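You operate a simulated robot arm through the tools that you are given. There is no shell and no other tool. Be economical: measure what you need, move in short steps, check, and stop when the job is done.

Carry out the task below with a simulated two-armed robot. There is one attempt and no reset: what you move stays moved.

JOB
Pick up the box marked "Rubber Feet" from the air bench with one hand, pass it to the other hand and put it on the shelf of the parts stand. Set down upright: box.

It is judged by the outcome, as a careful person would: the job done as asked, and still so three seconds after it is handed in. It fails if anything else is knocked over, pushed out of place, dropped, spilled or broken.

ROBOT AND FRAMES
Two 7-joint arms with two-finger parallel grippers on one trunk, on a base that drives. Base frame: it is fixed to the floor where the robot stands at the start and does not move with it; the origin is under the middle of the robot, x ahead of it, y to its left, z up; the surface under the hand at the start is at about z = 850. Units: mm, degrees, N and s.
The left shoulder is at the start at [50, 177, 1154], the right one opposite. With the tool pointing down near the work surface each hand reaches from about 220 to 700 mm from the robot's upright axis, wherever it stands, measured 20 degrees to its own side. Places, roughly: shelf of the parts stand [-1300, -1600, 300]. Payload 3.43 kg a hand.
The TCP of each hand is the grasp point between the finger pads, 34 mm short of the fingertips. In the tool frame z runs along the fingers and y along their closing line. Largest opening 128 mm; finger width 24, thickness 12; the body of the gripper, 48 by 130 mm, starts 96 mm behind the TCP.
Orientation is told as [roll, pitch, yaw] about the base's x, y, z axes, in that order, counted from this pose: with the fingers straight down and closing along the base's y, the tool's x points along the base's -x, its y along +y and its z along -z.

CONTROLS
- The arms move only by the tool jog_arm. It takes "left_series", "right_series" or both (then of equal length, played together; a hand with none holds still); each is a list of rows, each an object (a shift or turn left out is 0, a gripper value left out holds the last) with "dp": the shift along the base's x, y, z in mm, a list of three; "rot": the turn, a rotation vector about the base's x, y, z in degrees, a list of three; "claw": the opening, from 0 (shut) to 1 (fully open). In form: [{"dp": [x, y, z], "rot": [rx, ry, rz], "claw": claw}, ...]. A call has 1 to 20 rows; each row shifts and turns the commanded pose from where the row before left it. Each row takes 0.2 s and may step no farther than 50 mm and 8.6 degrees from the row before; otherwise, or with a gripper value out of range, the whole call is refused. Where a pose cannot be reached the arm comes as near as it can. A force on the tool above 40 N (or 10 N above the force at the start of the call, whichever is more), or a blocked arm, ends the call early, and 0.2 s more pass. The fingers move at their own pace (about 108 mm/s each) and stop on an object; they squeeze with about 41 N. The grip force told is the motor's: it shows also when the fingers shut on nothing. Time passes only in rows, and 0.2 s behind the last, so rows that do not move let the fingers close. It gives the time, the measured TCP pose, the force on the tool (base axes), the opening and the grip force at its end, in the units of the frame above (readings bear some noise), with the torque about the TCP (base axes, N m) and any sound that the robot's microphone picked up.
- Cameras (640 x 400 px; columns grow to the right, rows downward): "scene" is now at [150.4, 34.9, 1309.9]; the picture's right is [0.37, -0.93, 0.00], its down [-0.57, -0.23, -0.79] and it looks along [0.73, 0.29, -0.62] (base axes); focal length 274 px, centre (320, 200). "left" rides on the left gripper at [76, 11, -160] in its tool frame; the picture's right is [-0.15, 0.99, 0.00], its down [-0.88, -0.13, -0.46] and it looks along [-0.45, -0.07, 0.89] (tool axes); focal length 234 px, centre (320, 200). "right" rides on the right gripper at [76, -11, -160] in its tool frame; the picture's right is [0.15, 0.99, 0.00], its down [-0.88, 0.13, -0.46] and it looks along [-0.45, 0.07, 0.89] (tool axes); focal length 234 px, centre (320, 200). There is no depth. A picture from a camera that has moved, and an enlarged one, comes with that camera's place and axes in the base frame and with its lens.
- snapshot(camera): a new picture of that camera. No time passes.
- lift_body(by): slides the trunk up (or, below 0, down) by that many mm; the arms and the scene camera ride with it, the base frame stays. It gives what a move gives, with no picture.
- base_move(legs): drives the robot by 1 to 6 legs, each [ahead, turn to the left] in mm and degrees, along the robot's own axes; the way and the turn of a leg run together, so that a leg with both is an arc; at most 1500 mm and 180 degrees a leg. The arms and the cameras ride along, it lands a little off, and it stops where it bumps. It gives what a move gives.
- head_to(pan, tilt): turns the head with the scene camera to pan (to the left, within 80 degrees either way) and tilt (down, from -29 to 69), counted from straight ahead of the robot. It gives what a move gives.
- close_up(camera, box): a new picture of the part [left, top, right, bottom] of that camera's present view, enlarged. No time passes.
- close_job(): hands the job in; it is judged then, once.

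Go step by step. Nothing tells you exact positions but the pictures and the camera data: compare them with the known pose of the tool, close in by small moves and look again before you grip or let go. The budget is 120 turns and 100 pictures, counting those below and the enlarged ones. Unless the task says otherwise, let go and move clear before handing in, and close with one line.

The tools are called after "Request:" as a command line: name --argument value ..., lists and objects as JSON in quotes. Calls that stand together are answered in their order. jog_arm: Moves the arms, as the interface text tells. Its arguments: {"type":"object","properties":{"left_series":{"type":"array","items":{"type":"object","properties":{"dp":{"type":"array","items":{"type":"number"}},"rot":{"type":"array","items":{"type":"number"}},"claw":{"type":"number"}}}},"right_series":{"type":"array","items":{"type":"object","properties":{"dp":{"type":"array","items":{"type":"number"}},"rot":{"type":"array","items":{"type":"number"}},"claw":{"type":"number"}}}}},"required":[]} The other tools are called the same way: lift_body (by) slides the trunk up or down; base_move (legs) drives the base; head_to (pan, tilt) turns the head that bears the scene camera; snapshot (camera) takes a picture; close_up (camera, box) takes an enlarged picture of a part of a camera's view; close_job () hands the job in.

At the start:

```text
time_s: 0.0
left_eef_pos: [427.4, 334.6, 1051.0]
left_tcp_rot: [0.0, 0.0, -0.1]
left_ft_force: [-0.8, 0.3, 0.1]
left_wrist_torque: [0.01, -0.04, -0.04]
left_finger_gap: 128.1
left_finger_force: 0.0
right_eef_pos: [421.9, -122.2, 1052.8]
right_tcp_rot: [0.1, 0.0, 0.0]
right_ft_force: [-0.6, 0.7, -0.1]
right_wrist_torque: [-0.01, 0.0, 0.0]
right_finger_gap: 128.1
right_finger_force: 0.1
trunk travel left (down, up): [-325.0, 76.0]
robot x, y, heading: [-1.9, -0.3, -0.2]
head pan, tilt: [21.9, 38.0]
```

scene: 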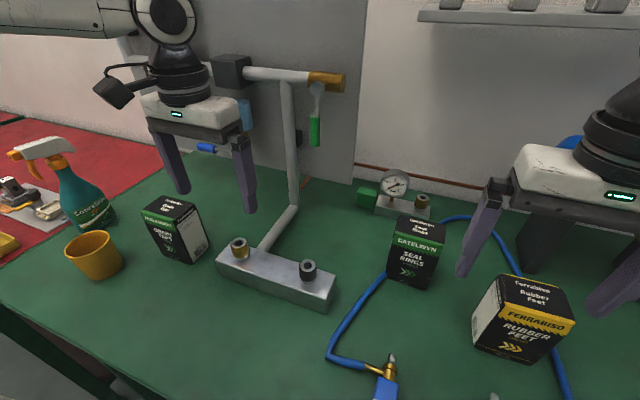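
right: 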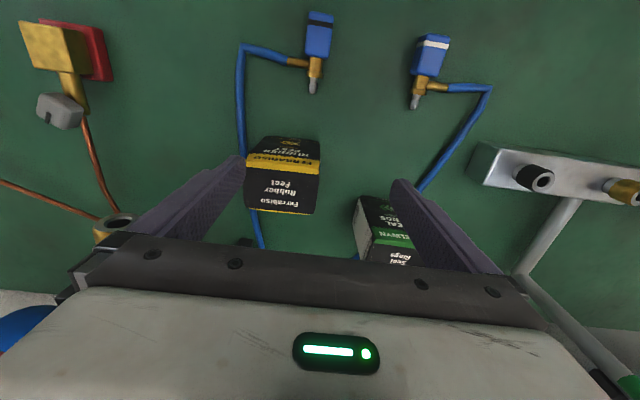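
left: 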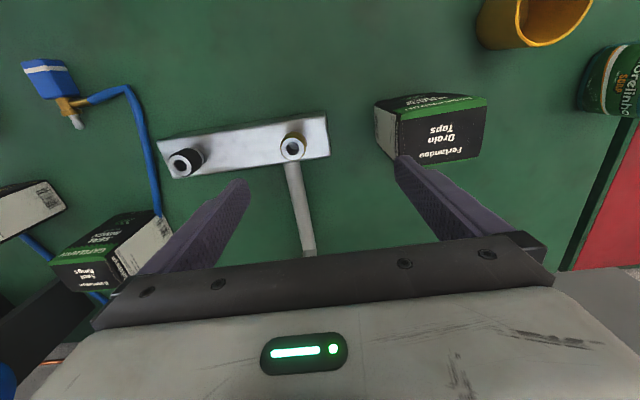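

I see the Rubber Feet box near the right hand at about [470, -162], roughly 90 wide, 60 deep and 105 high. I'll enlarge it for measuring, then look toward the stand.

Request:
close_up --camera "scene" --box '[440, 240, 600, 380]'

Request:
close_up --camera "right" --box '[200, 110, 440, 270]'

Request:
head_to --pan -80 --tilt 25

Request:
snapshot --camera "scene"

```text
2.86 times, centred on (520, 310) of scene
camera zoom: at [150.4, 34.9, 1309.9], right [0.37, -0.93, 0.0], down [-0.57, -0.23, -0.79], along [0.73, 0.29, -0.62], focal length 783 px, centre (-251, -114)
```

zoom: 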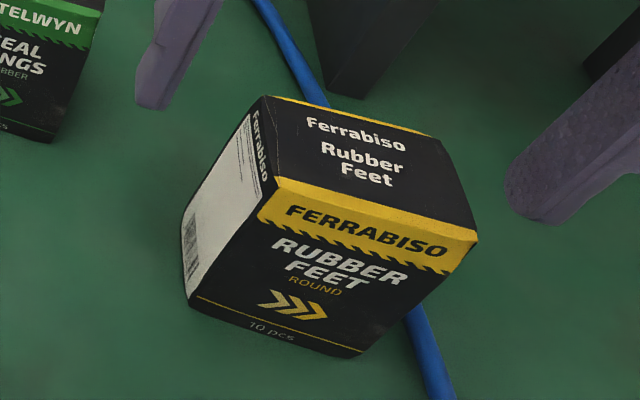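

```text
2.50 times, centred on (320, 190) of right
camera zoom: at [346.0, -132.8, 1210.0], right [-0.15, 0.99, 0.0], down [0.88, 0.13, 0.46], along [0.45, 0.07, -0.89], focal length 585 px, centre (320, 225)
```

zoom: 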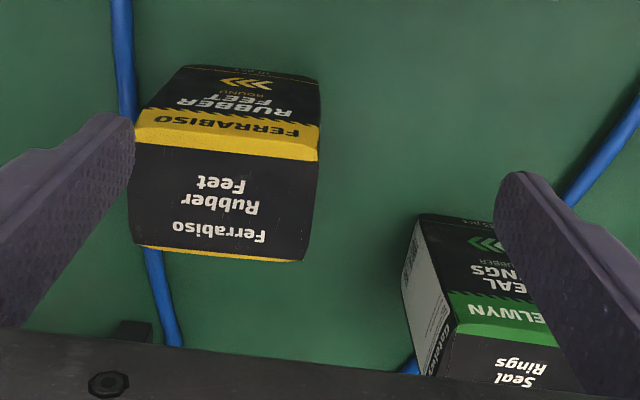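

```text
time_s: 1.8
left_eef_pos: [428.3, 334.1, 1050.3]
left_tcp_rot: [0.0, 0.1, 0.0]
left_ft_force: [-0.2, -0.2, 0.5]
left_wrist_torque: [-0.02, 0.01, 0.01]
left_finger_gap: 128.0
left_finger_force: 0.0
right_eef_pos: [422.1, -123.6, 1051.4]
right_tcp_rot: [0.0, 0.0, 0.0]
right_ft_force: [-0.2, 0.2, 0.4]
right_wrist_torque: [-0.03, -0.02, -0.02]
right_finger_gap: 128.0
right_finger_force: 0.1
trunk travel left (down, up): [-325.0, 76.0]
robot x, y, heading: [-0.6, 0.1, 0.2]
head pan, tilt: [-80.0, 25.0]
```

```text
94 pictures are left
camera scene: at [86.4, -87.9, 1330.3], right [-0.98, -0.17, 0.0], down [-0.07, 0.42, -0.91], along [0.16, -0.89, -0.42], focal length 274 px, centre (320, 200)
```

scene: 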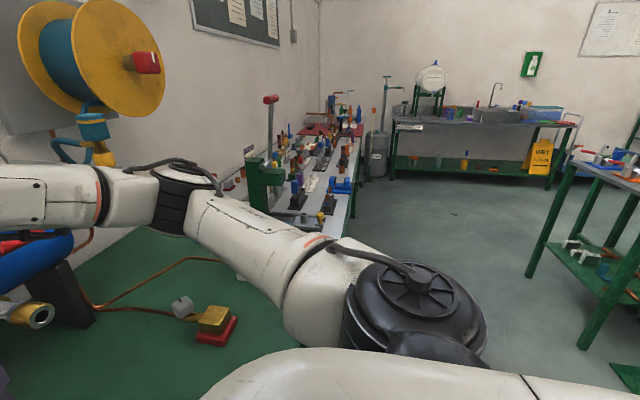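

The stand is at right rear with a lower shelf under a top, so I want a horizontal hold for placing. The plan is for the right hand to pick from above, and the left to take the box from the side. First I'll centre the right hand over the box at about [471, -163].

Request:
jog_arm --right_series '[{"dp": [24, -20, 0], "claw": 1}, {"dp": [25, -20, 0]}, {"dp": [0, 0, -20]}]'

Request:
head_to --pan -15 --tilt 40

Request:
snapshot --camera "right"

Request:
snapshot --camera "scene"

```text
time_s: 2.6
left_eef_pos: [427.6, 334.4, 1050.8]
left_tcp_rot: [-0.1, -0.1, 0.0]
left_ft_force: [0.1, 1.0, 0.6]
left_wrist_torque: [0.02, 0.01, -0.01]
left_finger_gap: 128.0
left_finger_force: 0.0
right_eef_pos: [470.8, -164.2, 1031.2]
right_tcp_rot: [0.1, -0.1, 0.0]
right_ft_force: [-0.2, -0.1, 0.0]
right_wrist_torque: [-0.01, 0.01, 0.01]
right_finger_gap: 128.0
right_finger_force: 0.1
trunk travel left (down, up): [-325.0, 76.0]
robot x, y, heading: [-0.5, 0.6, -0.0]
head pan, tilt: [-80.0, 25.0]
```

```text
time_s: 4.0
left_eef_pos: [428.7, 333.1, 1051.3]
left_tcp_rot: [0.0, 0.0, 0.0]
left_ft_force: [0.5, -0.4, -0.4]
left_wrist_torque: [0.02, 0.0, 0.02]
left_finger_gap: 127.8
left_finger_force: 0.2
right_eef_pos: [469.3, -163.7, 1031.1]
right_tcp_rot: [0.2, 0.1, -0.1]
right_ft_force: [-0.9, 0.7, -1.0]
right_wrist_torque: [0.02, 0.03, -0.02]
right_finger_gap: 127.7
right_finger_force: 0.1
trunk travel left (down, up): [-325.0, 76.0]
robot x, y, heading: [-0.5, -2.7, -0.1]
head pan, tilt: [-15.0, 40.0]
```

```text
93 pictures are left
camera right: at [394.4, -172.4, 1190.6], right [-0.15, 0.99, 0.0], down [0.88, 0.13, 0.46], along [0.45, 0.07, -0.89], focal length 234 px, centre (320, 200)
```

right: 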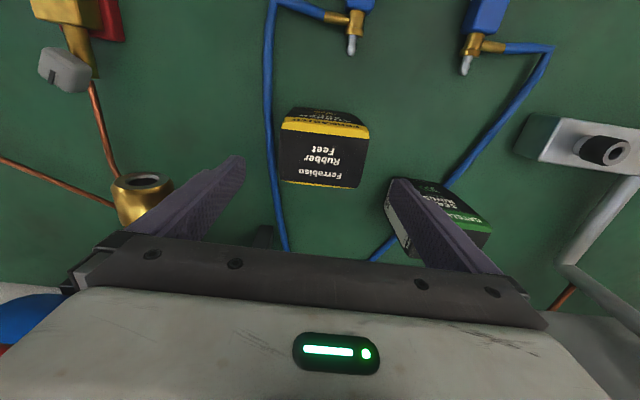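

```text
92 pictures are left
camera scene: at [152.4, -19.3, 1307.0], right [-0.26, -0.97, 0.0], down [-0.62, 0.17, -0.77], along [0.74, -0.2, -0.64], focal length 274 px, centre (320, 200)
```

scene: 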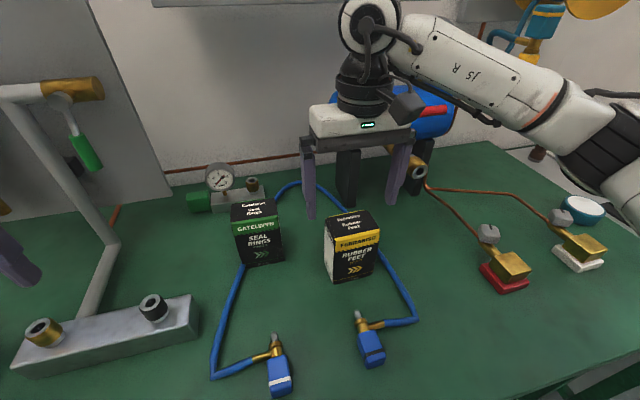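

The box centre measures about [468, -159] with a yaw of about +4°, so I'll align to that and descend most of the way, then check.

Request:
jog_arm --right_series '[{"dp": [-1.5, 4.5, 0], "rot": [0, 0, 3.7]}, {"dp": [0, 0, -30]}, {"dp": [0, 0, -30]}]'

Request:
snapshot --camera "right"

Request:
close_up --camera "scene" --box '[240, 100, 480, 300]'

```text
time_s: 4.8
left_eef_pos: [427.3, 334.5, 1049.7]
left_tcp_rot: [0.0, 0.1, 0.0]
left_ft_force: [-0.1, -0.7, -0.5]
left_wrist_torque: [0.03, 0.01, -0.03]
left_finger_gap: 127.9
left_finger_force: 0.0
right_eef_pos: [470.5, -158.1, 970.3]
right_tcp_rot: [0.1, 0.0, 3.8]
right_ft_force: [-1.0, -0.5, -0.1]
right_wrist_torque: [-0.04, 0.0, -0.01]
right_finger_gap: 128.2
right_finger_force: 0.0
trunk travel left (down, up): [-325.0, 76.0]
robot x, y, heading: [2.0, 1.9, 0.1]
head pan, tilt: [-15.0, 40.0]
```

```text
91 pictures are left
camera right: at [394.7, -172.6, 1129.3], right [-0.21, 0.98, 0.0], down [0.87, 0.19, 0.46], along [0.45, 0.1, -0.89], focal length 234 px, centre (320, 200)
```

right: 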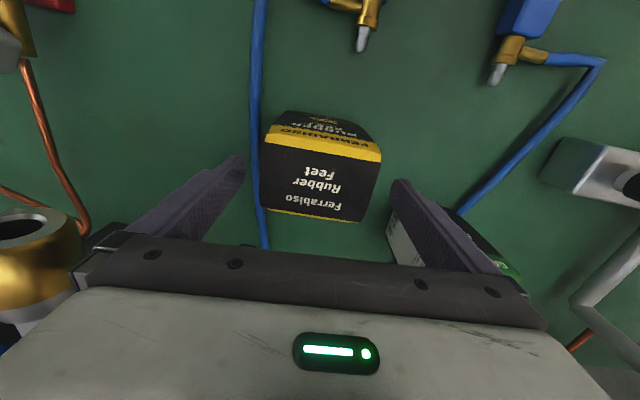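

```text
2.00 times, centred on (360, 200) of scene
camera zoom: at [152.6, -19.3, 1307.0], right [-0.26, -0.97, 0.0], down [-0.62, 0.17, -0.77], along [0.74, -0.2, -0.64], focal length 548 px, centre (240, 200)
```

zoom: 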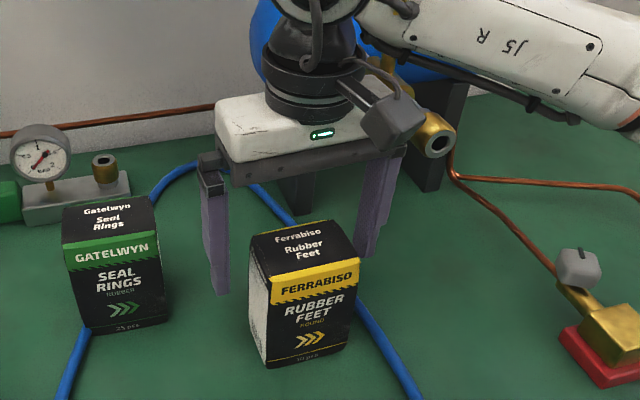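

Centring looks good, at about [470, -157] with yaw 4°. I'll descend to TCP z≈930 and close.

Request:
jog_arm --right_series '[{"dp": [0, 0, -20]}, {"dp": [0, 0, -20]}, {"claw": 1}, {"claw": 0.5}, {"claw": 0.5}, {"claw": 0.3}, {"claw": 0.3}, {"claw": 0.3}]'

Request:
snapshot --camera "scene"

```text
time_s: 6.5
left_eef_pos: [427.7, 334.0, 1050.9]
left_tcp_rot: [0.0, 0.1, 0.0]
left_ft_force: [0.0, 0.5, 0.4]
left_wrist_torque: [-0.01, -0.02, 0.0]
left_finger_gap: 127.9
left_finger_force: 0.1
right_eef_pos: [470.2, -157.9, 930.4]
right_tcp_rot: [0.0, 0.1, 3.6]
right_ft_force: [1.9, -4.5, 0.6]
right_wrist_torque: [-0.51, -0.18, 0.08]
right_finger_gap: 84.7
right_finger_force: 41.2
trunk travel left (down, up): [-325.0, 76.0]
robot x, y, heading: [-1.8, 1.8, 0.2]
head pan, tilt: [-15.0, 40.0]
```

```text
89 pictures are left
camera scene: at [152.6, -19.5, 1306.9], right [-0.26, -0.97, 0.0], down [-0.62, 0.17, -0.77], along [0.74, -0.2, -0.64], focal length 274 px, centre (320, 200)
```

scene: 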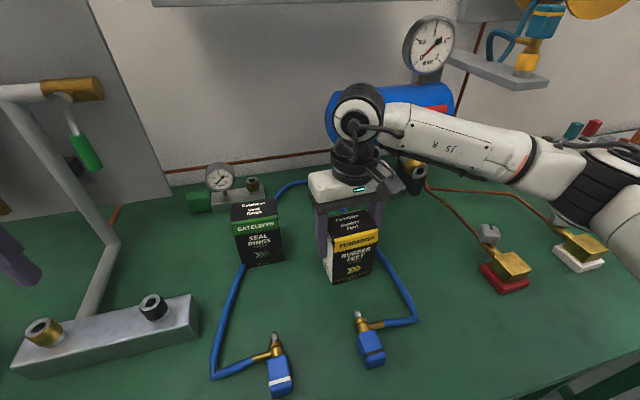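

The grip is firm (84.7 mm, 41 N). I'll lift straight up 120 mm and check.

Request:
jog_arm --right_series '[{"dp": [0, 0, 10]}, {"dp": [0, 0, 20]}, {"dp": [0, 0, 30]}, {"dp": [0, 0, 30]}, {"dp": [0, 0, 30]}, {}]'

Request:
head_to --pan 0 --tilt 40

Request:
snapshot --camera "scene"

Request:
snapshot --camera "right"

```text
time_s: 8.0
left_eef_pos: [429.6, 334.0, 1050.4]
left_tcp_rot: [0.1, -0.1, 0.1]
left_ft_force: [1.0, -0.1, 0.3]
left_wrist_torque: [-0.02, 0.02, -0.03]
left_finger_gap: 128.1
left_finger_force: 0.0
right_eef_pos: [468.8, -158.4, 1051.8]
right_tcp_rot: [0.0, 0.0, 3.6]
right_ft_force: [0.2, 0.2, -5.6]
right_wrist_torque: [-0.03, -0.03, 0.03]
right_finger_gap: 84.8
right_finger_force: 41.0
trunk travel left (down, up): [-325.0, 76.0]
robot x, y, heading: [1.0, -1.2, 0.1]
head pan, tilt: [-15.0, 40.0]
```

```text
time_s: 8.7
left_eef_pos: [427.7, 334.5, 1050.4]
left_tcp_rot: [0.0, 0.0, 0.0]
left_ft_force: [-0.1, -0.8, -0.6]
left_wrist_torque: [-0.01, -0.01, 0.02]
left_finger_gap: 128.2
left_finger_force: 0.1
right_eef_pos: [469.9, -158.4, 1051.5]
right_tcp_rot: [0.1, -0.1, 3.6]
right_ft_force: [0.1, 0.3, -5.7]
right_wrist_torque: [0.03, -0.03, 0.02]
right_finger_gap: 84.6
right_finger_force: 40.9
trunk travel left (down, up): [-325.0, 76.0]
robot x, y, heading: [-2.0, 2.7, 0.2]
head pan, tilt: [0.0, 40.0]
```

```text
88 pictures are left
camera scene: at [155.7, 2.6, 1306.9], right [0.0, -1.0, 0.0], down [-0.64, 0.0, -0.77], along [0.77, 0.0, -0.64], focal length 274 px, centre (320, 200)
```

scene: 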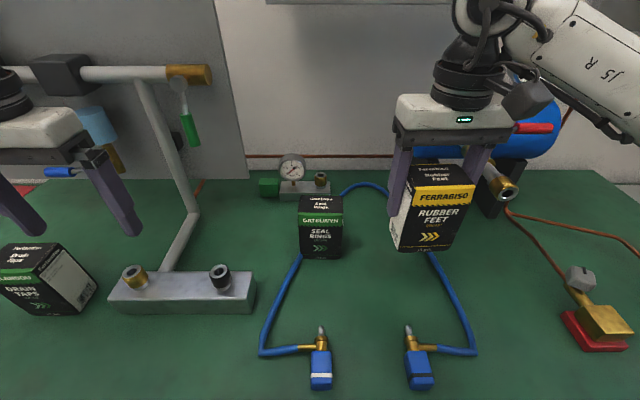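

```text
87 pictures are left
camera right: at [394.7, -173.8, 1210.6], right [-0.21, 0.98, 0.0], down [0.87, 0.19, 0.46], along [0.45, 0.1, -0.89], focal length 234 px, centre (320, 200)
```

right: 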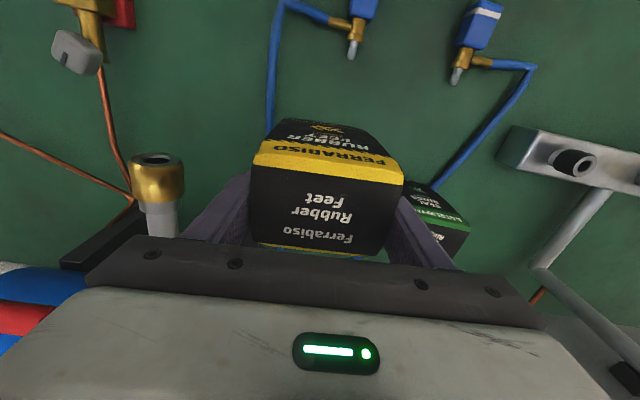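

The box is held and lifted. I'll back straight away from the bench into open floor for the handover.

Request:
base_move --legs '[[-450, 0]]'

Request:
snapshot --camera "scene"

```text
time_s: 11.5
left_eef_pos: [-26.8, 335.0, 1051.2]
left_tcp_rot: [0.0, 0.0, 0.0]
left_ft_force: [-1.3, 0.1, -0.3]
left_wrist_torque: [0.01, -0.05, 0.01]
left_finger_gap: 128.1
left_finger_force: 0.1
right_eef_pos: [15.2, -159.2, 1052.2]
right_tcp_rot: [0.1, 0.1, 3.7]
right_ft_force: [-1.1, -1.1, -5.6]
right_wrist_torque: [-0.04, -0.08, 0.02]
right_finger_gap: 84.6
right_finger_force: 40.8
trunk travel left (down, up): [-325.0, 76.0]
robot x, y, heading: [-455.3, 0.7, 0.2]
head pan, tilt: [0.0, 40.0]
```

```text
86 pictures are left
camera scene: at [-299.9, 2.6, 1307.0], right [0.0, -1.0, 0.0], down [-0.64, 0.0, -0.77], along [0.77, 0.0, -0.64], focal length 274 px, centre (320, 200)
```

scene: 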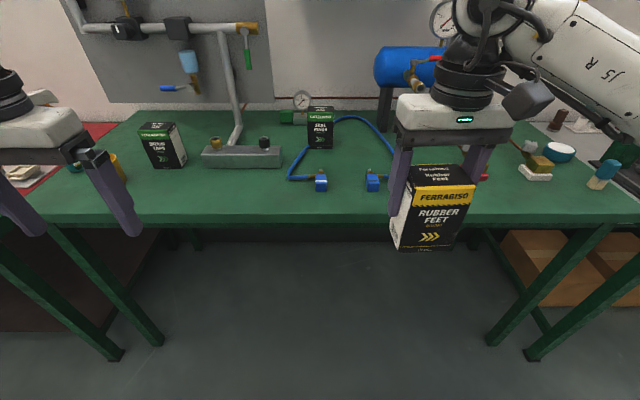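

Clear of the bench. Now I'll rotate the left hand to a side-facing, camera-up pose, turning about vertical first and watching that the arm follows.

Request:
jog_arm --left_series '[{"rot": [0, 0, 8.18]}, {"rot": [0, 0, 8.18]}, {"rot": [0, 0, 8.18]}, {"rot": [0, 0, 8.18]}, {"rot": [0, 0, 8.18]}, {"rot": [0, 0, 8.18]}, {"rot": [0, 0, 8.18]}, {"rot": [0, 0, 8.18]}, {"rot": [0, 0, 8.18]}, {"rot": [0, 0, 8.18]}, {"rot": [0, 0, 8.2]}, {}]'

```text
time_s: 14.1
left_eef_pos: [-26.8, 333.7, 1050.9]
left_tcp_rot: [0.0, 0.0, 90.2]
left_ft_force: [-0.4, 0.8, -0.1]
left_wrist_torque: [0.02, 0.01, -0.02]
left_finger_gap: 128.1
left_finger_force: 0.1
right_eef_pos: [15.9, -158.1, 1051.4]
right_tcp_rot: [0.1, -0.1, 3.7]
right_ft_force: [0.6, 0.4, -6.1]
right_wrist_torque: [0.03, -0.05, 0.02]
right_finger_gap: 84.7
right_finger_force: 41.1
trunk travel left (down, up): [-325.0, 76.0]
robot x, y, heading: [-452.3, -1.7, -0.1]
head pan, tilt: [0.0, 40.0]
```

Request:
jog_arm --left_series '[{"rot": [-8.18, 0, 0], "dp": [0, -8, 0]}, {"rot": [-8.18, 0, 0], "dp": [0, -8, 0]}, {"rot": [-8.18, 0, 0], "dp": [0, -8, 0]}, {"rot": [-8.18, 0, 0], "dp": [0, -8, 0]}, {"rot": [-8.18, 0, 0], "dp": [0, -8, 0]}, {"rot": [-8.18, 0, 0], "dp": [0, -8, 0]}, {"rot": [-8.18, 0, 0], "dp": [0, -8, 0]}, {"rot": [-8.18, 0, 0], "dp": [0, -8, 0]}, {"rot": [-8.18, 0, 0], "dp": [0, -8, 0]}, {"rot": [-8.18, 0, 0], "dp": [0, -8, 0]}, {"rot": [-8.2, 0, 0], "dp": [0, -8, 0]}, {}]'

Request:
snapshot --camera "scene"

Request:
snapshot --camera "left"

```text
time_s: 16.7
left_eef_pos: [-78.7, 287.7, 1064.5]
left_tcp_rot: [-0.5, 75.0, 94.9]
left_ft_force: [-0.3, 0.8, -0.6]
left_wrist_torque: [0.0, -0.03, 0.01]
left_finger_gap: 128.0
left_finger_force: 0.1
left hand out of reach, approached as far as the arm can: row 9, 10, 11
right_eef_pos: [14.6, -159.4, 1053.2]
right_tcp_rot: [0.0, -0.1, 3.5]
right_ft_force: [-0.3, -0.5, -4.8]
right_wrist_torque: [0.0, -0.08, 0.02]
right_finger_gap: 85.1
right_finger_force: 41.1
trunk travel left (down, up): [-325.0, 76.0]
robot x, y, heading: [-453.7, 1.8, -0.2]
head pan, tilt: [0.0, 40.0]
```

```text
85 pictures are left
camera scene: at [-299.3, 1.9, 1306.8], right [0.0, -1.0, 0.0], down [-0.64, 0.0, -0.77], along [0.77, 0.0, -0.64], focal length 274 px, centre (320, 200)
```

scene: 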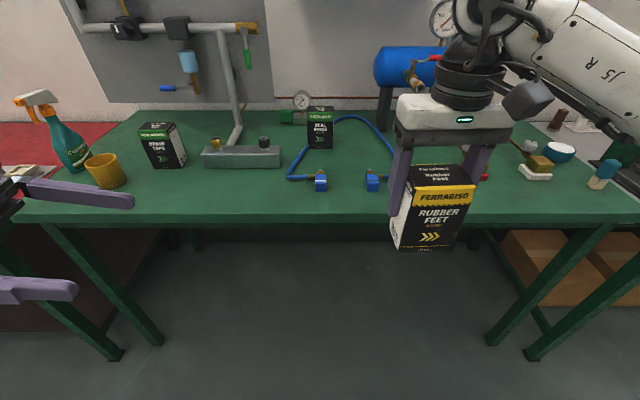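

```text
84 pictures are left
camera left: at [-101.4, 420.6, 1179.9], right [-0.99, -0.05, -0.14], down [0.07, 0.68, -0.73], along [0.14, -0.73, -0.67], focal length 234 px, centre (320, 200)
```

left: 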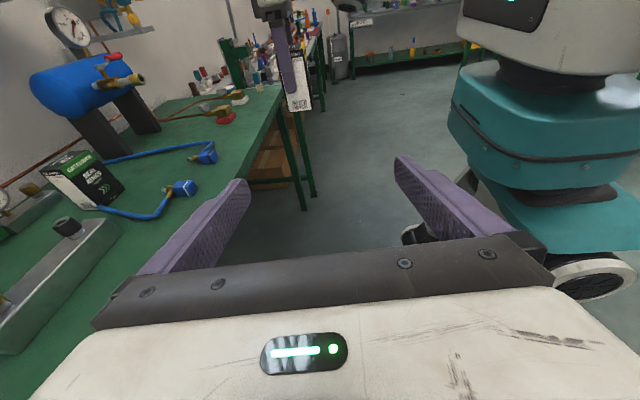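

The left hand stopped at 75° because the wrist is too far out to the side. I'll bring it toward the middle and see whether it completes the turn.

Request:
jog_arm --left_series '[{"dp": [10, -20, 0]}, {"dp": [10, -20, 0]}, {"dp": [10, -20, 0]}, {"dp": [10, -20, 0]}, {"dp": [10, -20, 0]}, {}]'

```text
time_s: 18.1
left_eef_pos: [-31.4, 199.3, 1064.2]
left_tcp_rot: [0.2, 78.2, 95.5]
left_ft_force: [-0.1, -0.2, 1.2]
left_wrist_torque: [-0.01, 0.01, 0.0]
left_finger_gap: 128.2
left_finger_force: 0.0
left hand out of reach, approached as far as the arm can: row 1
right_eef_pos: [15.4, -159.3, 1052.7]
right_tcp_rot: [0.2, 0.0, 3.6]
right_ft_force: [-0.3, 1.1, -4.7]
right_wrist_torque: [0.01, -0.09, 0.02]
right_finger_gap: 84.7
right_finger_force: 40.8
trunk travel left (down, up): [-325.0, 76.0]
robot x, y, heading: [-454.6, -0.7, -0.3]
head pan, tilt: [0.0, 40.0]
```

It now points toward −y, tilted about 12° down, which suits both the handover and the shelf. I'll move to a standoff beside the box.

Request:
jog_arm --left_series '[{"dp": [6, -33, -8], "rot": [0, 0, -1.9], "claw": 1}, {"dp": [6, -33, -8]}, {"dp": [6, -33, -8]}, {"dp": [6, -33, -8]}, {"dp": [6, -33, -8]}, {"dp": [6, -33, -7]}, {}]'

Request:
snapshot --camera "scene"

Request:
snapshot --camera "left"

```text
time_s: 19.7
left_eef_pos: [4.5, 2.1, 1016.2]
left_tcp_rot: [0.3, 78.1, 93.6]
left_ft_force: [-0.2, -0.2, 0.0]
left_wrist_torque: [0.01, 0.01, 0.01]
left_finger_gap: 127.8
left_finger_force: 0.0
right_eef_pos: [15.4, -158.7, 1052.8]
right_tcp_rot: [0.0, 0.0, 3.8]
right_ft_force: [0.7, 0.0, -5.6]
right_wrist_torque: [0.0, -0.06, -0.01]
right_finger_gap: 84.7
right_finger_force: 41.1
trunk travel left (down, up): [-325.0, 76.0]
robot x, y, heading: [-455.2, -2.1, 0.1]
head pan, tilt: [0.0, 40.0]
```

```text
83 pictures are left
camera scene: at [-299.6, 2.8, 1306.9], right [0.0, -1.0, 0.0], down [-0.64, 0.0, -0.77], along [0.77, 0.0, -0.64], focal length 274 px, centre (320, 200)
```

scene: 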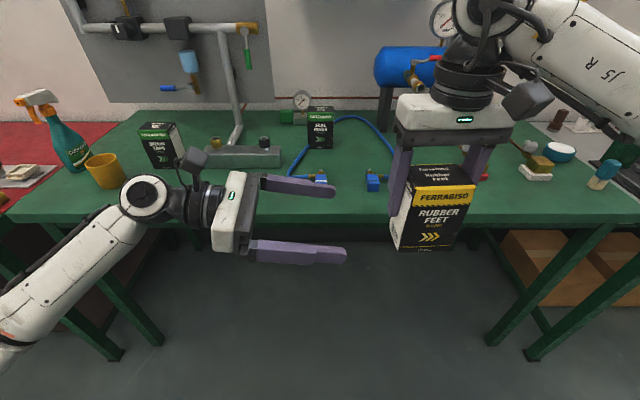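

```text
82 pictures are left
camera left: at [-13.8, 142.0, 1122.6], right [-0.99, -0.03, -0.14], down [0.09, 0.63, -0.77], along [0.11, -0.77, -0.62], focal length 234 px, centre (320, 200)
```

left: 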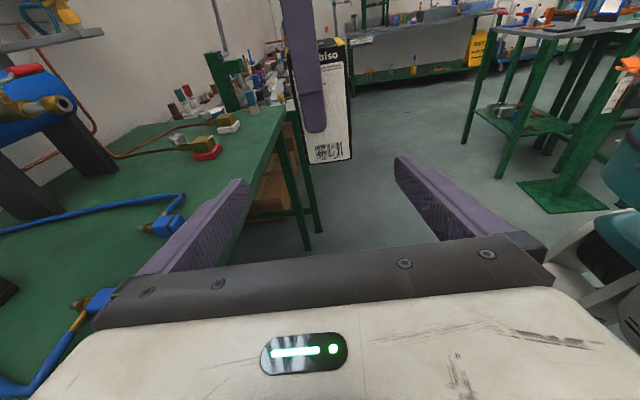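

The left hand is beside the box at the right height. I'll zoom to verify lateral alignment before closing in.

Request:
close_up --camera "left" --box '[240, 20, 400, 180]'

Request:
close_up --camera "scene" --box '[360, 100, 520, 260]'

```text
2.50 times, centred on (320, 100) of left
camera zoom: at [-13.8, 142.0, 1122.6], right [-0.99, -0.03, -0.14], down [0.09, 0.63, -0.77], along [0.11, -0.77, -0.62], focal length 585 px, centre (320, 450)
```

zoom: 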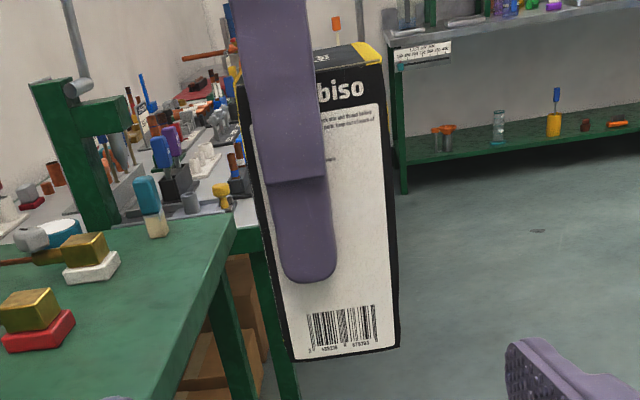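

```text
2.50 times, centred on (440, 180) of scene
camera zoom: at [-299.6, 2.8, 1306.9], right [0.0, -1.0, 0.0], down [-0.64, 0.0, -0.77], along [0.77, 0.0, -0.64], focal length 686 px, centre (20, 250)
```

zoom: 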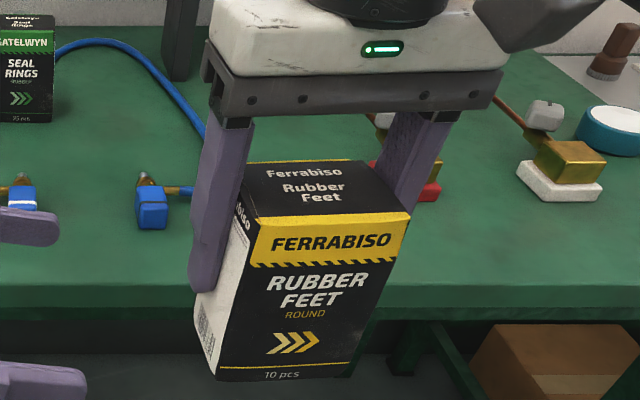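

The box sits about 8 mm toward −x of the left tool axis. I'll correct that while advancing partway, then look again.

Request:
jog_arm --left_series '[{"dp": [-6, -20, 0]}, {"dp": [1.5, -25, 0]}, {"dp": [1.5, -25, 0]}, {"dp": [1.5, -25, 0]}, {}]'

Request:
snapshot --camera "left"

Request:
close_up --camera "scene" --box '[240, 100, 520, 275]'

```text
time_s: 20.9
left_eef_pos: [2.1, -92.5, 1016.3]
left_tcp_rot: [0.2, 78.1, 93.6]
left_ft_force: [-0.2, 0.2, -0.2]
left_wrist_torque: [0.03, -0.02, 0.02]
left_finger_gap: 128.1
left_finger_force: 0.1
right_eef_pos: [15.7, -157.5, 1052.8]
right_tcp_rot: [0.2, 0.0, 3.8]
right_ft_force: [-0.9, -0.8, -5.2]
right_wrist_torque: [0.0, -0.08, -0.03]
right_finger_gap: 84.9
right_finger_force: 41.3
trunk travel left (down, up): [-325.0, 76.0]
robot x, y, heading: [-456.3, 0.3, -0.2]
head pan, tilt: [0.0, 40.0]
```

```text
79 pictures are left
camera left: at [-16.0, 46.8, 1122.9], right [-0.99, -0.03, -0.14], down [0.09, 0.63, -0.77], along [0.11, -0.77, -0.63], focal length 234 px, centre (320, 200)
```

left: 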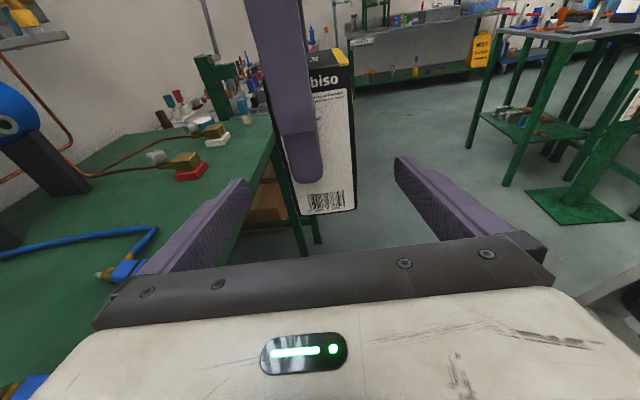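

```text
2.29 times, centred on (380, 188) of scene
camera zoom: at [-299.5, 2.8, 1306.9], right [0.0, -1.0, 0.0], down [-0.64, 0.0, -0.77], along [0.77, 0.0, -0.64], focal length 627 px, centre (183, 229)
```

zoom: 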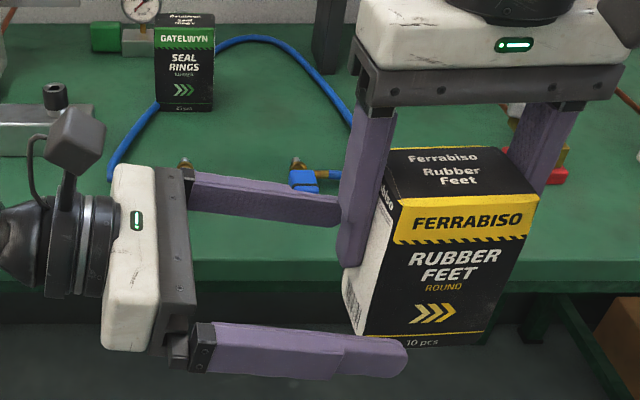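

Alignment is within about 2 mm. I'll advance to the grasp position and close the left gripper.

Request:
jog_arm --left_series '[{"dp": [1, -20, 3]}, {"dp": [0.5, -20, 3]}, {"dp": [0.5, -17, 2]}, {}, {"claw": 0.6}, {"claw": 0.5}, {"claw": 0.45}, {"claw": 0.4}, {}]'

Request:
snapshot --camera "left"

Request:
close_up --camera "scene" --box '[240, 100, 520, 275]'

```text
time_s: 22.9
left_eef_pos: [5.6, -149.4, 1024.9]
left_tcp_rot: [0.1, 78.2, 93.5]
left_ft_force: [-7.0, -1.2, 1.0]
left_wrist_torque: [0.49, -0.28, 0.85]
left_finger_gap: 61.8
left_finger_force: 40.9
right_eef_pos: [16.2, -159.0, 1051.0]
right_tcp_rot: [0.1, -0.1, 3.4]
right_ft_force: [6.8, 2.1, -6.8]
right_wrist_torque: [-0.45, 0.03, -0.87]
right_finger_gap: 84.4
right_finger_force: 40.8
trunk travel left (down, up): [-325.0, 76.0]
robot x, y, heading: [-452.8, 0.1, 0.3]
head pan, tilt: [0.0, 40.0]
```

```text
77 pictures are left
camera left: at [-14.0, -10.1, 1130.6], right [-0.99, -0.03, -0.14], down [0.09, 0.63, -0.77], along [0.11, -0.77, -0.63], focal length 234 px, centre (320, 200)
```

left: 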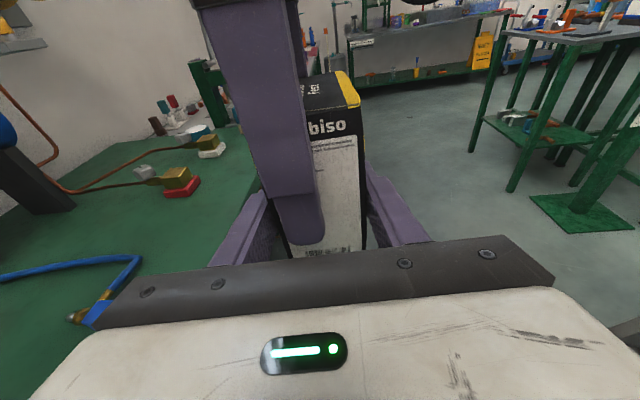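

```text
2.29 times, centred on (380, 188) of scene
camera zoom: at [-299.5, 2.6, 1306.9], right [0.0, -1.0, 0.0], down [-0.64, 0.0, -0.77], along [0.77, 0.0, -0.64], focal length 627 px, centre (183, 229)
```

zoom: 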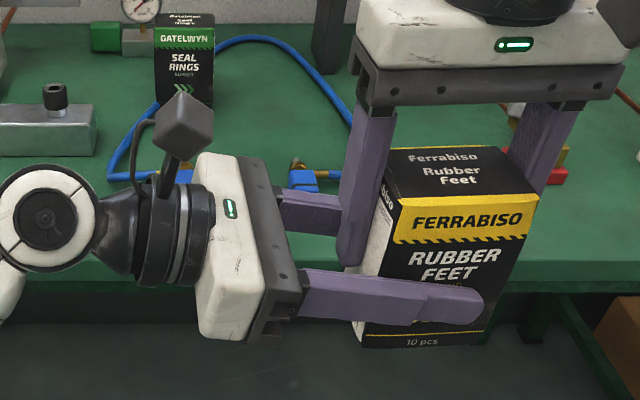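

The left hand holds the box firmly (61.8 mm, 41 N). I'll release the right hand and lift it away.

Request:
jog_arm --right_series '[{"claw": 0.8}, {"claw": 0.95}, {"claw": 0.95}, {}]'

Request:
close_up --camera "scene" --box '[240, 100, 520, 275]'

```text
time_s: 23.9
left_eef_pos: [4.8, -149.9, 1024.1]
left_tcp_rot: [0.2, 78.0, 93.7]
left_ft_force: [0.5, -0.6, 0.9]
left_wrist_torque: [0.04, 0.0, -0.01]
left_finger_gap: 61.6
left_finger_force: 41.2
right_eef_pos: [15.9, -160.5, 1051.2]
right_tcp_rot: [0.1, 0.1, 3.7]
right_ft_force: [0.3, -1.0, -0.2]
right_wrist_torque: [-0.01, -0.01, 0.02]
right_finger_gap: 121.5
right_finger_force: 0.2
trunk travel left (down, up): [-325.0, 76.0]
robot x, y, heading: [-456.4, 0.2, -0.4]
head pan, tilt: [0.0, 40.0]
```

```text
2.29 times, centred on (380, 188) of scene
camera zoom: at [-299.5, 2.6, 1306.9], right [0.0, -1.0, 0.0], down [-0.64, 0.0, -0.77], along [0.77, 0.0, -0.64], focal length 627 px, centre (183, 229)
```

zoom: 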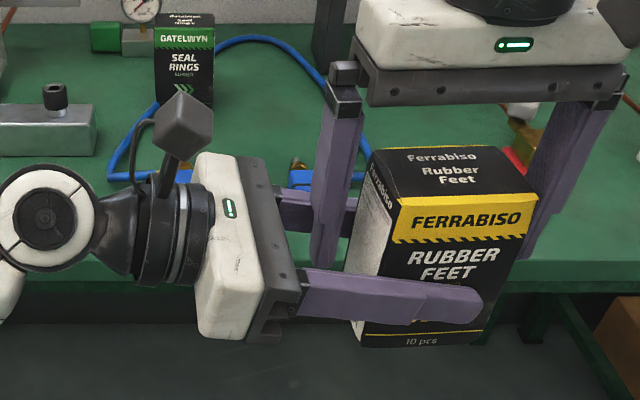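

Request:
jog_arm --right_series '[{"dp": [0, 0, 30]}, {"dp": [0, 0, 40]}, {"dp": [0, 0, 40]}, {"dp": [0, -40, 0]}, {"dp": [0, -40, 0]}, {"dp": [0, -40, 0]}, {"dp": [0, -40, 0]}, {}]'

Request:
snapshot --camera "scene"

```text
time_s: 25.7
left_eef_pos: [5.7, -149.2, 1023.1]
left_tcp_rot: [0.2, 78.0, 93.7]
left_ft_force: [0.6, -0.8, -0.2]
left_wrist_torque: [0.03, 0.03, 0.0]
left_finger_gap: 61.7
left_finger_force: 40.6
right_eef_pos: [14.8, -320.0, 1161.4]
right_tcp_rot: [0.1, -0.1, 3.7]
right_ft_force: [-0.5, -1.0, 0.0]
right_wrist_torque: [0.03, -0.01, 0.0]
right_finger_gap: 121.8
right_finger_force: 0.1
trunk travel left (down, up): [-325.0, 76.0]
robot x, y, heading: [-453.9, -4.6, 0.2]
head pan, tilt: [0.0, 40.0]
```

```text
74 pictures are left
camera scene: at [-299.4, 2.9, 1306.9], right [0.0, -1.0, 0.0], down [-0.64, 0.0, -0.77], along [0.77, 0.0, -0.64], focal length 274 px, centre (320, 200)
```

scene: 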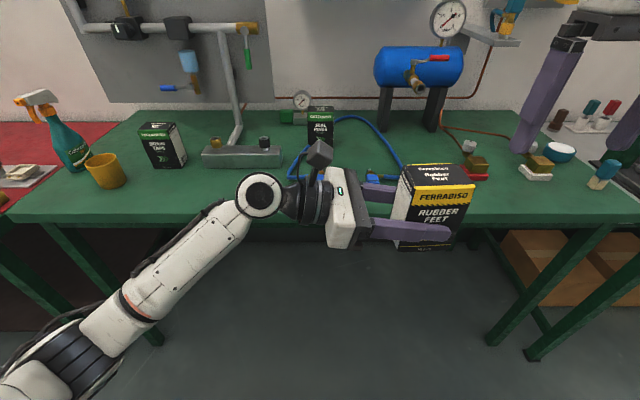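

Handover done; the box is solely in the left hand. Now I'll turn right toward the stand in stages.

Request:
base_move --legs '[[0, -70]]'

Request:
head_to --pan -45 --tilt 25

Request:
snapshot --camera "scene"

```text
time_s: 29.1
left_eef_pos: [-437.6, -484.3, 1023.7]
left_tcp_rot: [0.2, 78.0, 23.9]
left_ft_force: [-0.5, 0.0, -0.9]
left_wrist_torque: [0.03, -0.04, -0.01]
left_finger_gap: 61.9
left_finger_force: 40.8
right_eef_pos: [-592.4, -552.6, 1161.1]
right_tcp_rot: [0.1, 0.0, -66.3]
right_ft_force: [-0.2, -0.5, 0.4]
right_wrist_torque: [-0.03, 0.02, 0.01]
right_finger_gap: 121.8
right_finger_force: 0.0
trunk travel left (down, up): [-325.0, 76.0]
robot x, y, heading: [-454.4, -1.8, -69.8]
head pan, tilt: [0.0, 40.0]
```

```text
time_s: 30.2
left_eef_pos: [-436.1, -484.6, 1023.1]
left_tcp_rot: [0.1, 78.1, 23.9]
left_ft_force: [-0.2, -0.1, -0.1]
left_wrist_torque: [0.06, -0.04, 0.02]
left_finger_gap: 62.0
left_finger_force: 40.9
right_eef_pos: [-593.1, -552.4, 1161.0]
right_tcp_rot: [0.1, 0.0, -66.2]
right_ft_force: [0.2, -0.3, 0.3]
right_wrist_torque: [0.0, 0.02, 0.0]
right_finger_gap: 121.5
right_finger_force: 0.0
trunk travel left (down, up): [-325.0, 76.0]
robot x, y, heading: [-456.3, 1.8, -69.8]
head pan, tilt: [-45.0, 25.0]
```

```text
73 pictures are left
camera scene: at [-469.3, -147.1, 1330.2], right [-0.91, 0.42, 0.0], down [0.18, 0.38, -0.91], along [-0.38, -0.82, -0.42], focal length 274 px, centre (320, 200)
```

scene: 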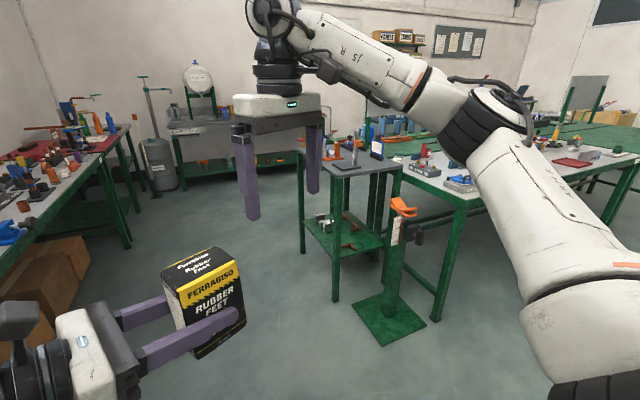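

The parts stand is at about x −1110…−1530, y −1330…−1950, with a low shelf; its long east side is open, and a vise pedestal stands near its north end. I'll drive to a spot east of it and face it.

Request:
base_move --legs '[[0, -18], [1500, 0], [0, -92]]'

Request:
head_to --pan 0 --tilt 40

Request:
snapshot --camera "scene"

```text
time_s: 42.6
left_eef_pos: [-848.1, -1355.8, 1023.1]
left_tcp_rot: [0.3, 78.0, -85.5]
left_ft_force: [0.4, 1.5, -0.7]
left_wrist_torque: [-0.08, 0.01, -0.02]
left_finger_gap: 61.9
left_finger_force: 40.8
right_eef_pos: [-859.0, -1186.3, 1160.7]
right_tcp_rot: [0.1, 0.0, -175.6]
right_ft_force: [-0.3, 0.4, 0.1]
right_wrist_torque: [0.0, -0.04, 0.01]
right_finger_gap: 121.5
right_finger_force: 0.0
trunk travel left (down, up): [-325.0, 76.0]
robot x, y, heading: [-382.8, -1496.4, -179.6]
head pan, tilt: [-45.0, 25.0]
```

```text
time_s: 43.7
left_eef_pos: [-847.0, -1356.7, 1023.0]
left_tcp_rot: [0.4, 78.1, -85.4]
left_ft_force: [-1.0, 0.9, 0.4]
left_wrist_torque: [-0.04, 0.04, 0.0]
left_finger_gap: 61.8
left_finger_force: 40.9
right_eef_pos: [-859.6, -1186.2, 1161.0]
right_tcp_rot: [0.1, 0.0, -175.5]
right_ft_force: [0.7, -0.9, -0.2]
right_wrist_torque: [0.01, 0.01, 0.01]
right_finger_gap: 121.5
right_finger_force: 0.1
trunk travel left (down, up): [-325.0, 76.0]
robot x, y, heading: [-381.5, -1500.4, -179.2]
head pan, tilt: [0.0, 40.0]
```

```text
72 pictures are left
camera scene: at [-539.6, -1498.6, 1306.9], right [-0.01, 1.0, 0.0], down [0.64, 0.01, -0.77], along [-0.77, -0.01, -0.64], focal length 274 px, centre (320, 200)
```

scene: 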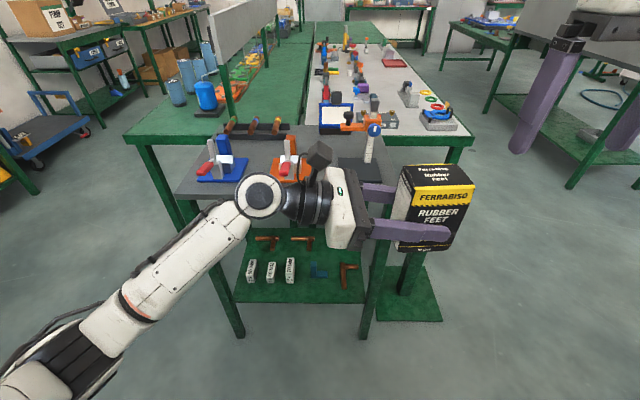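

I can see the shelf: three grey blocks, a blue elbow and copper elbows, with free space along the front edge. I'll zoom to pick a spot.

Request:
close_up --camera "scene" --box '[220, 220, 400, 345]'

```text
3.20 times, centred on (310, 282) of scene
camera zoom: at [-539.6, -1498.6, 1306.9], right [-0.01, 1.0, 0.0], down [0.64, 0.01, -0.77], along [-0.77, -0.01, -0.64], focal length 877 px, centre (352, -64)
```

zoom: 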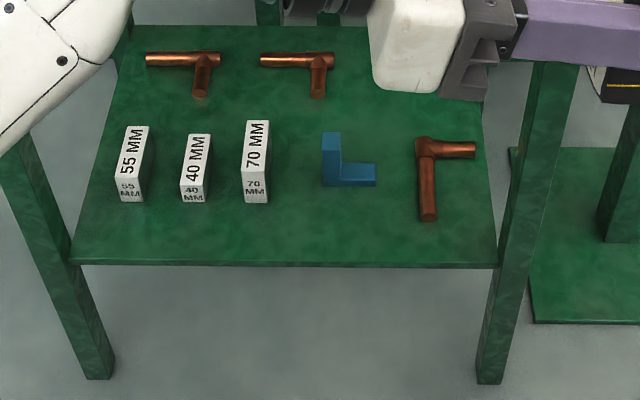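

I choose the spot in front of the blue elbow, around x −1168, y −1523. First I'll swing the left hand to point straight at the stand while still high.

Request:
jog_arm --left_series '[{"rot": [0, 0, 7.77], "dp": [-8, -20, 0]}, {"rot": [0, 0, 7.77], "dp": [-8, -20, 0]}, {"rot": [0, 0, 7.77], "dp": [-8, -20, 0]}, {"rot": [0, 0, 7.77], "dp": [-8, -20, 0]}, {"rot": [0, 0, 7.77], "dp": [-8, -20, 0]}, {"rot": [0, 0, 7.77], "dp": [-8, -20, 0]}, {"rot": [0, 0, 7.77], "dp": [-8, -20, 0]}, {"rot": [0, 0, 7.77], "dp": [-8, -20, 0]}, {"rot": [0, 0, 7.77], "dp": [-8, -20, 0]}, {"rot": [0, 0, 7.77], "dp": [-8, -20, 0]}, {"rot": [0, 0, 7.77], "dp": [-8, -20, 0]}, {}]'

Request:
snapshot --camera "scene"

```text
time_s: 45.5
left_eef_pos: [-930.1, -1563.6, 1026.0]
left_tcp_rot: [-50.2, 71.7, -70.4]
left_ft_force: [-0.5, -0.2, -5.4]
left_wrist_torque: [-0.04, -0.08, 0.01]
left_finger_gap: 61.8
left_finger_force: 41.0
right_eef_pos: [-859.9, -1186.3, 1161.7]
right_tcp_rot: [0.1, 0.0, -175.6]
right_ft_force: [0.0, 0.0, -0.5]
right_wrist_torque: [0.0, 0.0, 0.03]
right_finger_gap: 121.9
right_finger_force: 0.1
trunk travel left (down, up): [-325.0, 76.0]
robot x, y, heading: [-383.1, -1496.8, -179.3]
head pan, tilt: [0.0, 40.0]
stopped in row 9 (left hand): the arm was blocked; the commanded pose is now the measured one
```

```text
70 pictures are left
camera scene: at [-539.7, -1498.8, 1306.8], right [-0.01, 1.0, 0.0], down [0.64, 0.01, -0.77], along [-0.77, -0.01, -0.64], focal length 274 px, centre (320, 200)
```

scene: 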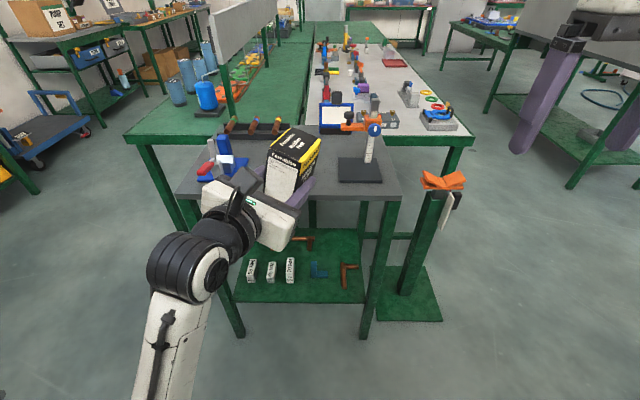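

The arm hit a joint limit when pointing straight ahead, and the box rolled about 14°. I'll go back to pointing about 45° right of forward with roll removed, and instead approach the stand with the robot turned.

Request:
jog_arm --left_series '[{"rot": [0, 0, -6.5]}, {"rot": [0, 0, -6.5]}, {"rot": [0, 0, -6.5]}, {"rot": [0, 0, -6.5]}, {"rot": [5, -4.9, 1.4]}, {"rot": [4.9, -4.9, 1.4]}, {}]'

Request:
snapshot --camera "scene"

```text
time_s: 47.1
left_eef_pos: [-931.0, -1563.3, 1028.7]
left_tcp_rot: [0.9, 78.8, -43.9]
left_ft_force: [-0.1, 0.3, -6.1]
left_wrist_torque: [-0.06, -0.02, 0.01]
left_finger_gap: 61.7
left_finger_force: 41.3
right_eef_pos: [-858.2, -1187.2, 1162.2]
right_tcp_rot: [0.2, 0.0, -175.6]
right_ft_force: [-0.2, 0.3, 0.1]
right_wrist_torque: [-0.01, 0.0, 0.03]
right_finger_gap: 121.5
right_finger_force: 0.1
trunk travel left (down, up): [-325.0, 76.0]
robot x, y, heading: [-384.1, -1498.8, -179.3]
head pan, tilt: [0.0, 40.0]
```

```text
69 pictures are left
camera scene: at [-539.7, -1499.0, 1306.9], right [-0.01, 1.0, 0.0], down [0.64, 0.01, -0.77], along [-0.77, -0.01, -0.64], focal length 274 px, centre (320, 200)
```

scene: 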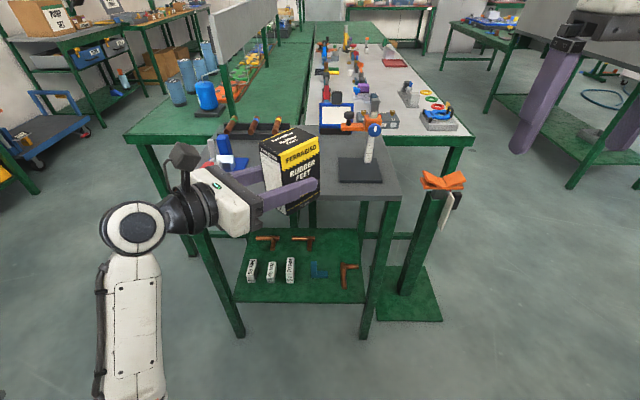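

The box is upright again. I'll lower the trunk and tuck the right arm back, then test the low pose here in free space.

Request:
lift_body --by -322

Request:
jog_arm --left_series '[{"dp": [10, 30, -20]}, {"dp": [10, 30, -20]}, {"dp": [10, 30, -20]}, {"dp": [10, 30, -20]}, {"dp": [10, 30, -20]}, {"dp": [10, 30, -20]}, {}]' --right_series '[{"dp": [35, 10, 0]}, {"dp": [35, 10, 0]}, {"dp": [35, 10, 0]}, {"dp": [35, 10, 0]}, {"dp": [35, 10, 0]}, {"dp": [0, 0, 0]}, {}]'

Request:
snapshot --camera "scene"

```text
time_s: 50.3
left_eef_pos: [-925.7, -1560.5, 733.8]
left_tcp_rot: [-10.9, 78.9, -55.3]
left_ft_force: [0.7, -0.5, -5.4]
left_wrist_torque: [-0.07, -0.04, 0.0]
left_finger_gap: 61.7
left_finger_force: 40.9
right_eef_pos: [-850.9, -1177.1, 855.4]
right_tcp_rot: [0.9, -1.0, -175.6]
right_ft_force: [-0.1, -0.2, 0.4]
right_wrist_torque: [0.01, 0.0, -0.01]
right_finger_gap: 121.5
right_finger_force: 0.1
trunk travel left (down, up): [-3.0, 398.0]
robot x, y, heading: [-383.4, -1499.6, -179.1]
head pan, tilt: [0.0, 40.0]
```

```text
time_s: 51.0
left_eef_pos: [-937.3, -1539.8, 736.2]
left_tcp_rot: [-57.1, 70.8, -97.7]
left_ft_force: [-0.1, 0.2, -5.3]
left_wrist_torque: [-0.07, -0.06, 0.0]
left_finger_gap: 61.8
left_finger_force: 41.3
right_eef_pos: [-773.3, -1156.0, 851.8]
right_tcp_rot: [1.0, -1.3, -175.6]
right_ft_force: [-0.2, -0.1, 1.0]
right_wrist_torque: [-0.01, -0.01, 0.0]
right_finger_gap: 121.7
right_finger_force: 0.0
trunk travel left (down, up): [-3.0, 398.0]
robot x, y, heading: [-385.3, -1498.7, -179.2]
head pan, tilt: [0.0, 40.0]
stopped in row 3 (left hand): the arm was blocked; the commanded pose is now the measured one
```

```text
68 pictures are left
camera scene: at [-525.7, -1487.7, 998.7], right [-0.01, 1.0, -0.02], down [0.63, 0.0, -0.78], along [-0.78, -0.02, -0.63], focal length 274 px, centre (320, 200)
```

scene: 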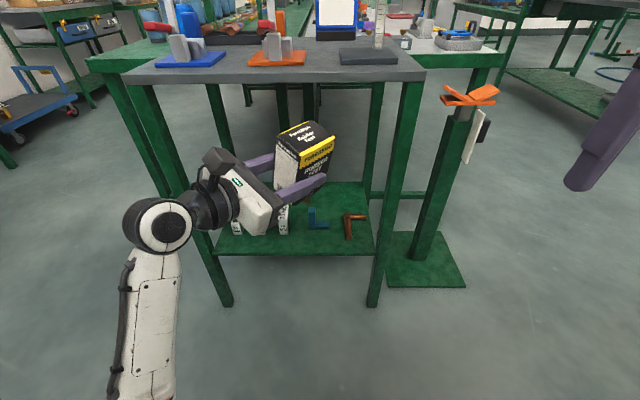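

The arm was blocked, and the body is about 1° tilted and 15 mm high. The left elbow is probably pressing on the robot's own base, so I'll raise the trunk again to free it.

Request:
lift_body --by 150

Request:
head_to --pan 30 --tilt 69

Request:
snapshot --camera "scene"

```text
time_s: 52.7
left_eef_pos: [-945.2, -1546.8, 864.4]
left_tcp_rot: [-54.3, 72.1, -95.0]
left_ft_force: [0.3, -0.1, -5.6]
left_wrist_torque: [-0.09, -0.05, 0.01]
left_finger_gap: 62.0
left_finger_force: 41.1
right_eef_pos: [-784.7, -1165.7, 989.6]
right_tcp_rot: [0.0, -0.1, -175.6]
right_ft_force: [-0.7, 0.1, -0.7]
right_wrist_torque: [0.0, 0.02, -0.05]
right_finger_gap: 121.4
right_finger_force: 0.1
trunk travel left (down, up): [-153.0, 248.0]
robot x, y, heading: [-381.1, -1497.2, -179.2]
head pan, tilt: [0.0, 40.0]
```

```text
time_s: 53.7
left_eef_pos: [-944.3, -1547.8, 865.6]
left_tcp_rot: [-54.2, 72.1, -95.1]
left_ft_force: [0.2, 0.0, -5.3]
left_wrist_torque: [-0.02, -0.06, -0.03]
left_finger_gap: 61.7
left_finger_force: 40.8
right_eef_pos: [-783.8, -1164.2, 988.2]
right_tcp_rot: [0.1, 0.0, -175.5]
right_ft_force: [0.1, 0.2, 0.1]
right_wrist_torque: [-0.02, 0.01, 0.03]
right_finger_gap: 121.5
right_finger_force: 0.1
trunk travel left (down, up): [-153.0, 248.0]
robot x, y, heading: [-382.7, -1501.2, -179.4]
head pan, tilt: [30.0, 68.8]
```

```text
67 pictures are left
camera scene: at [-502.7, -1526.3, 1098.8], right [-0.51, 0.86, 0.0], down [0.8, 0.48, -0.36], along [-0.31, -0.19, -0.93], focal length 274 px, centre (320, 200)
```

scene: 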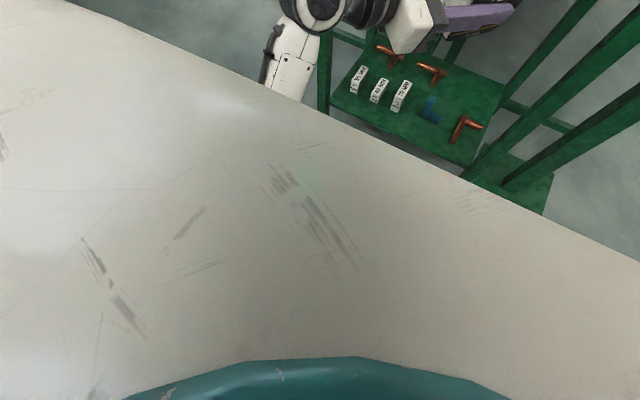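

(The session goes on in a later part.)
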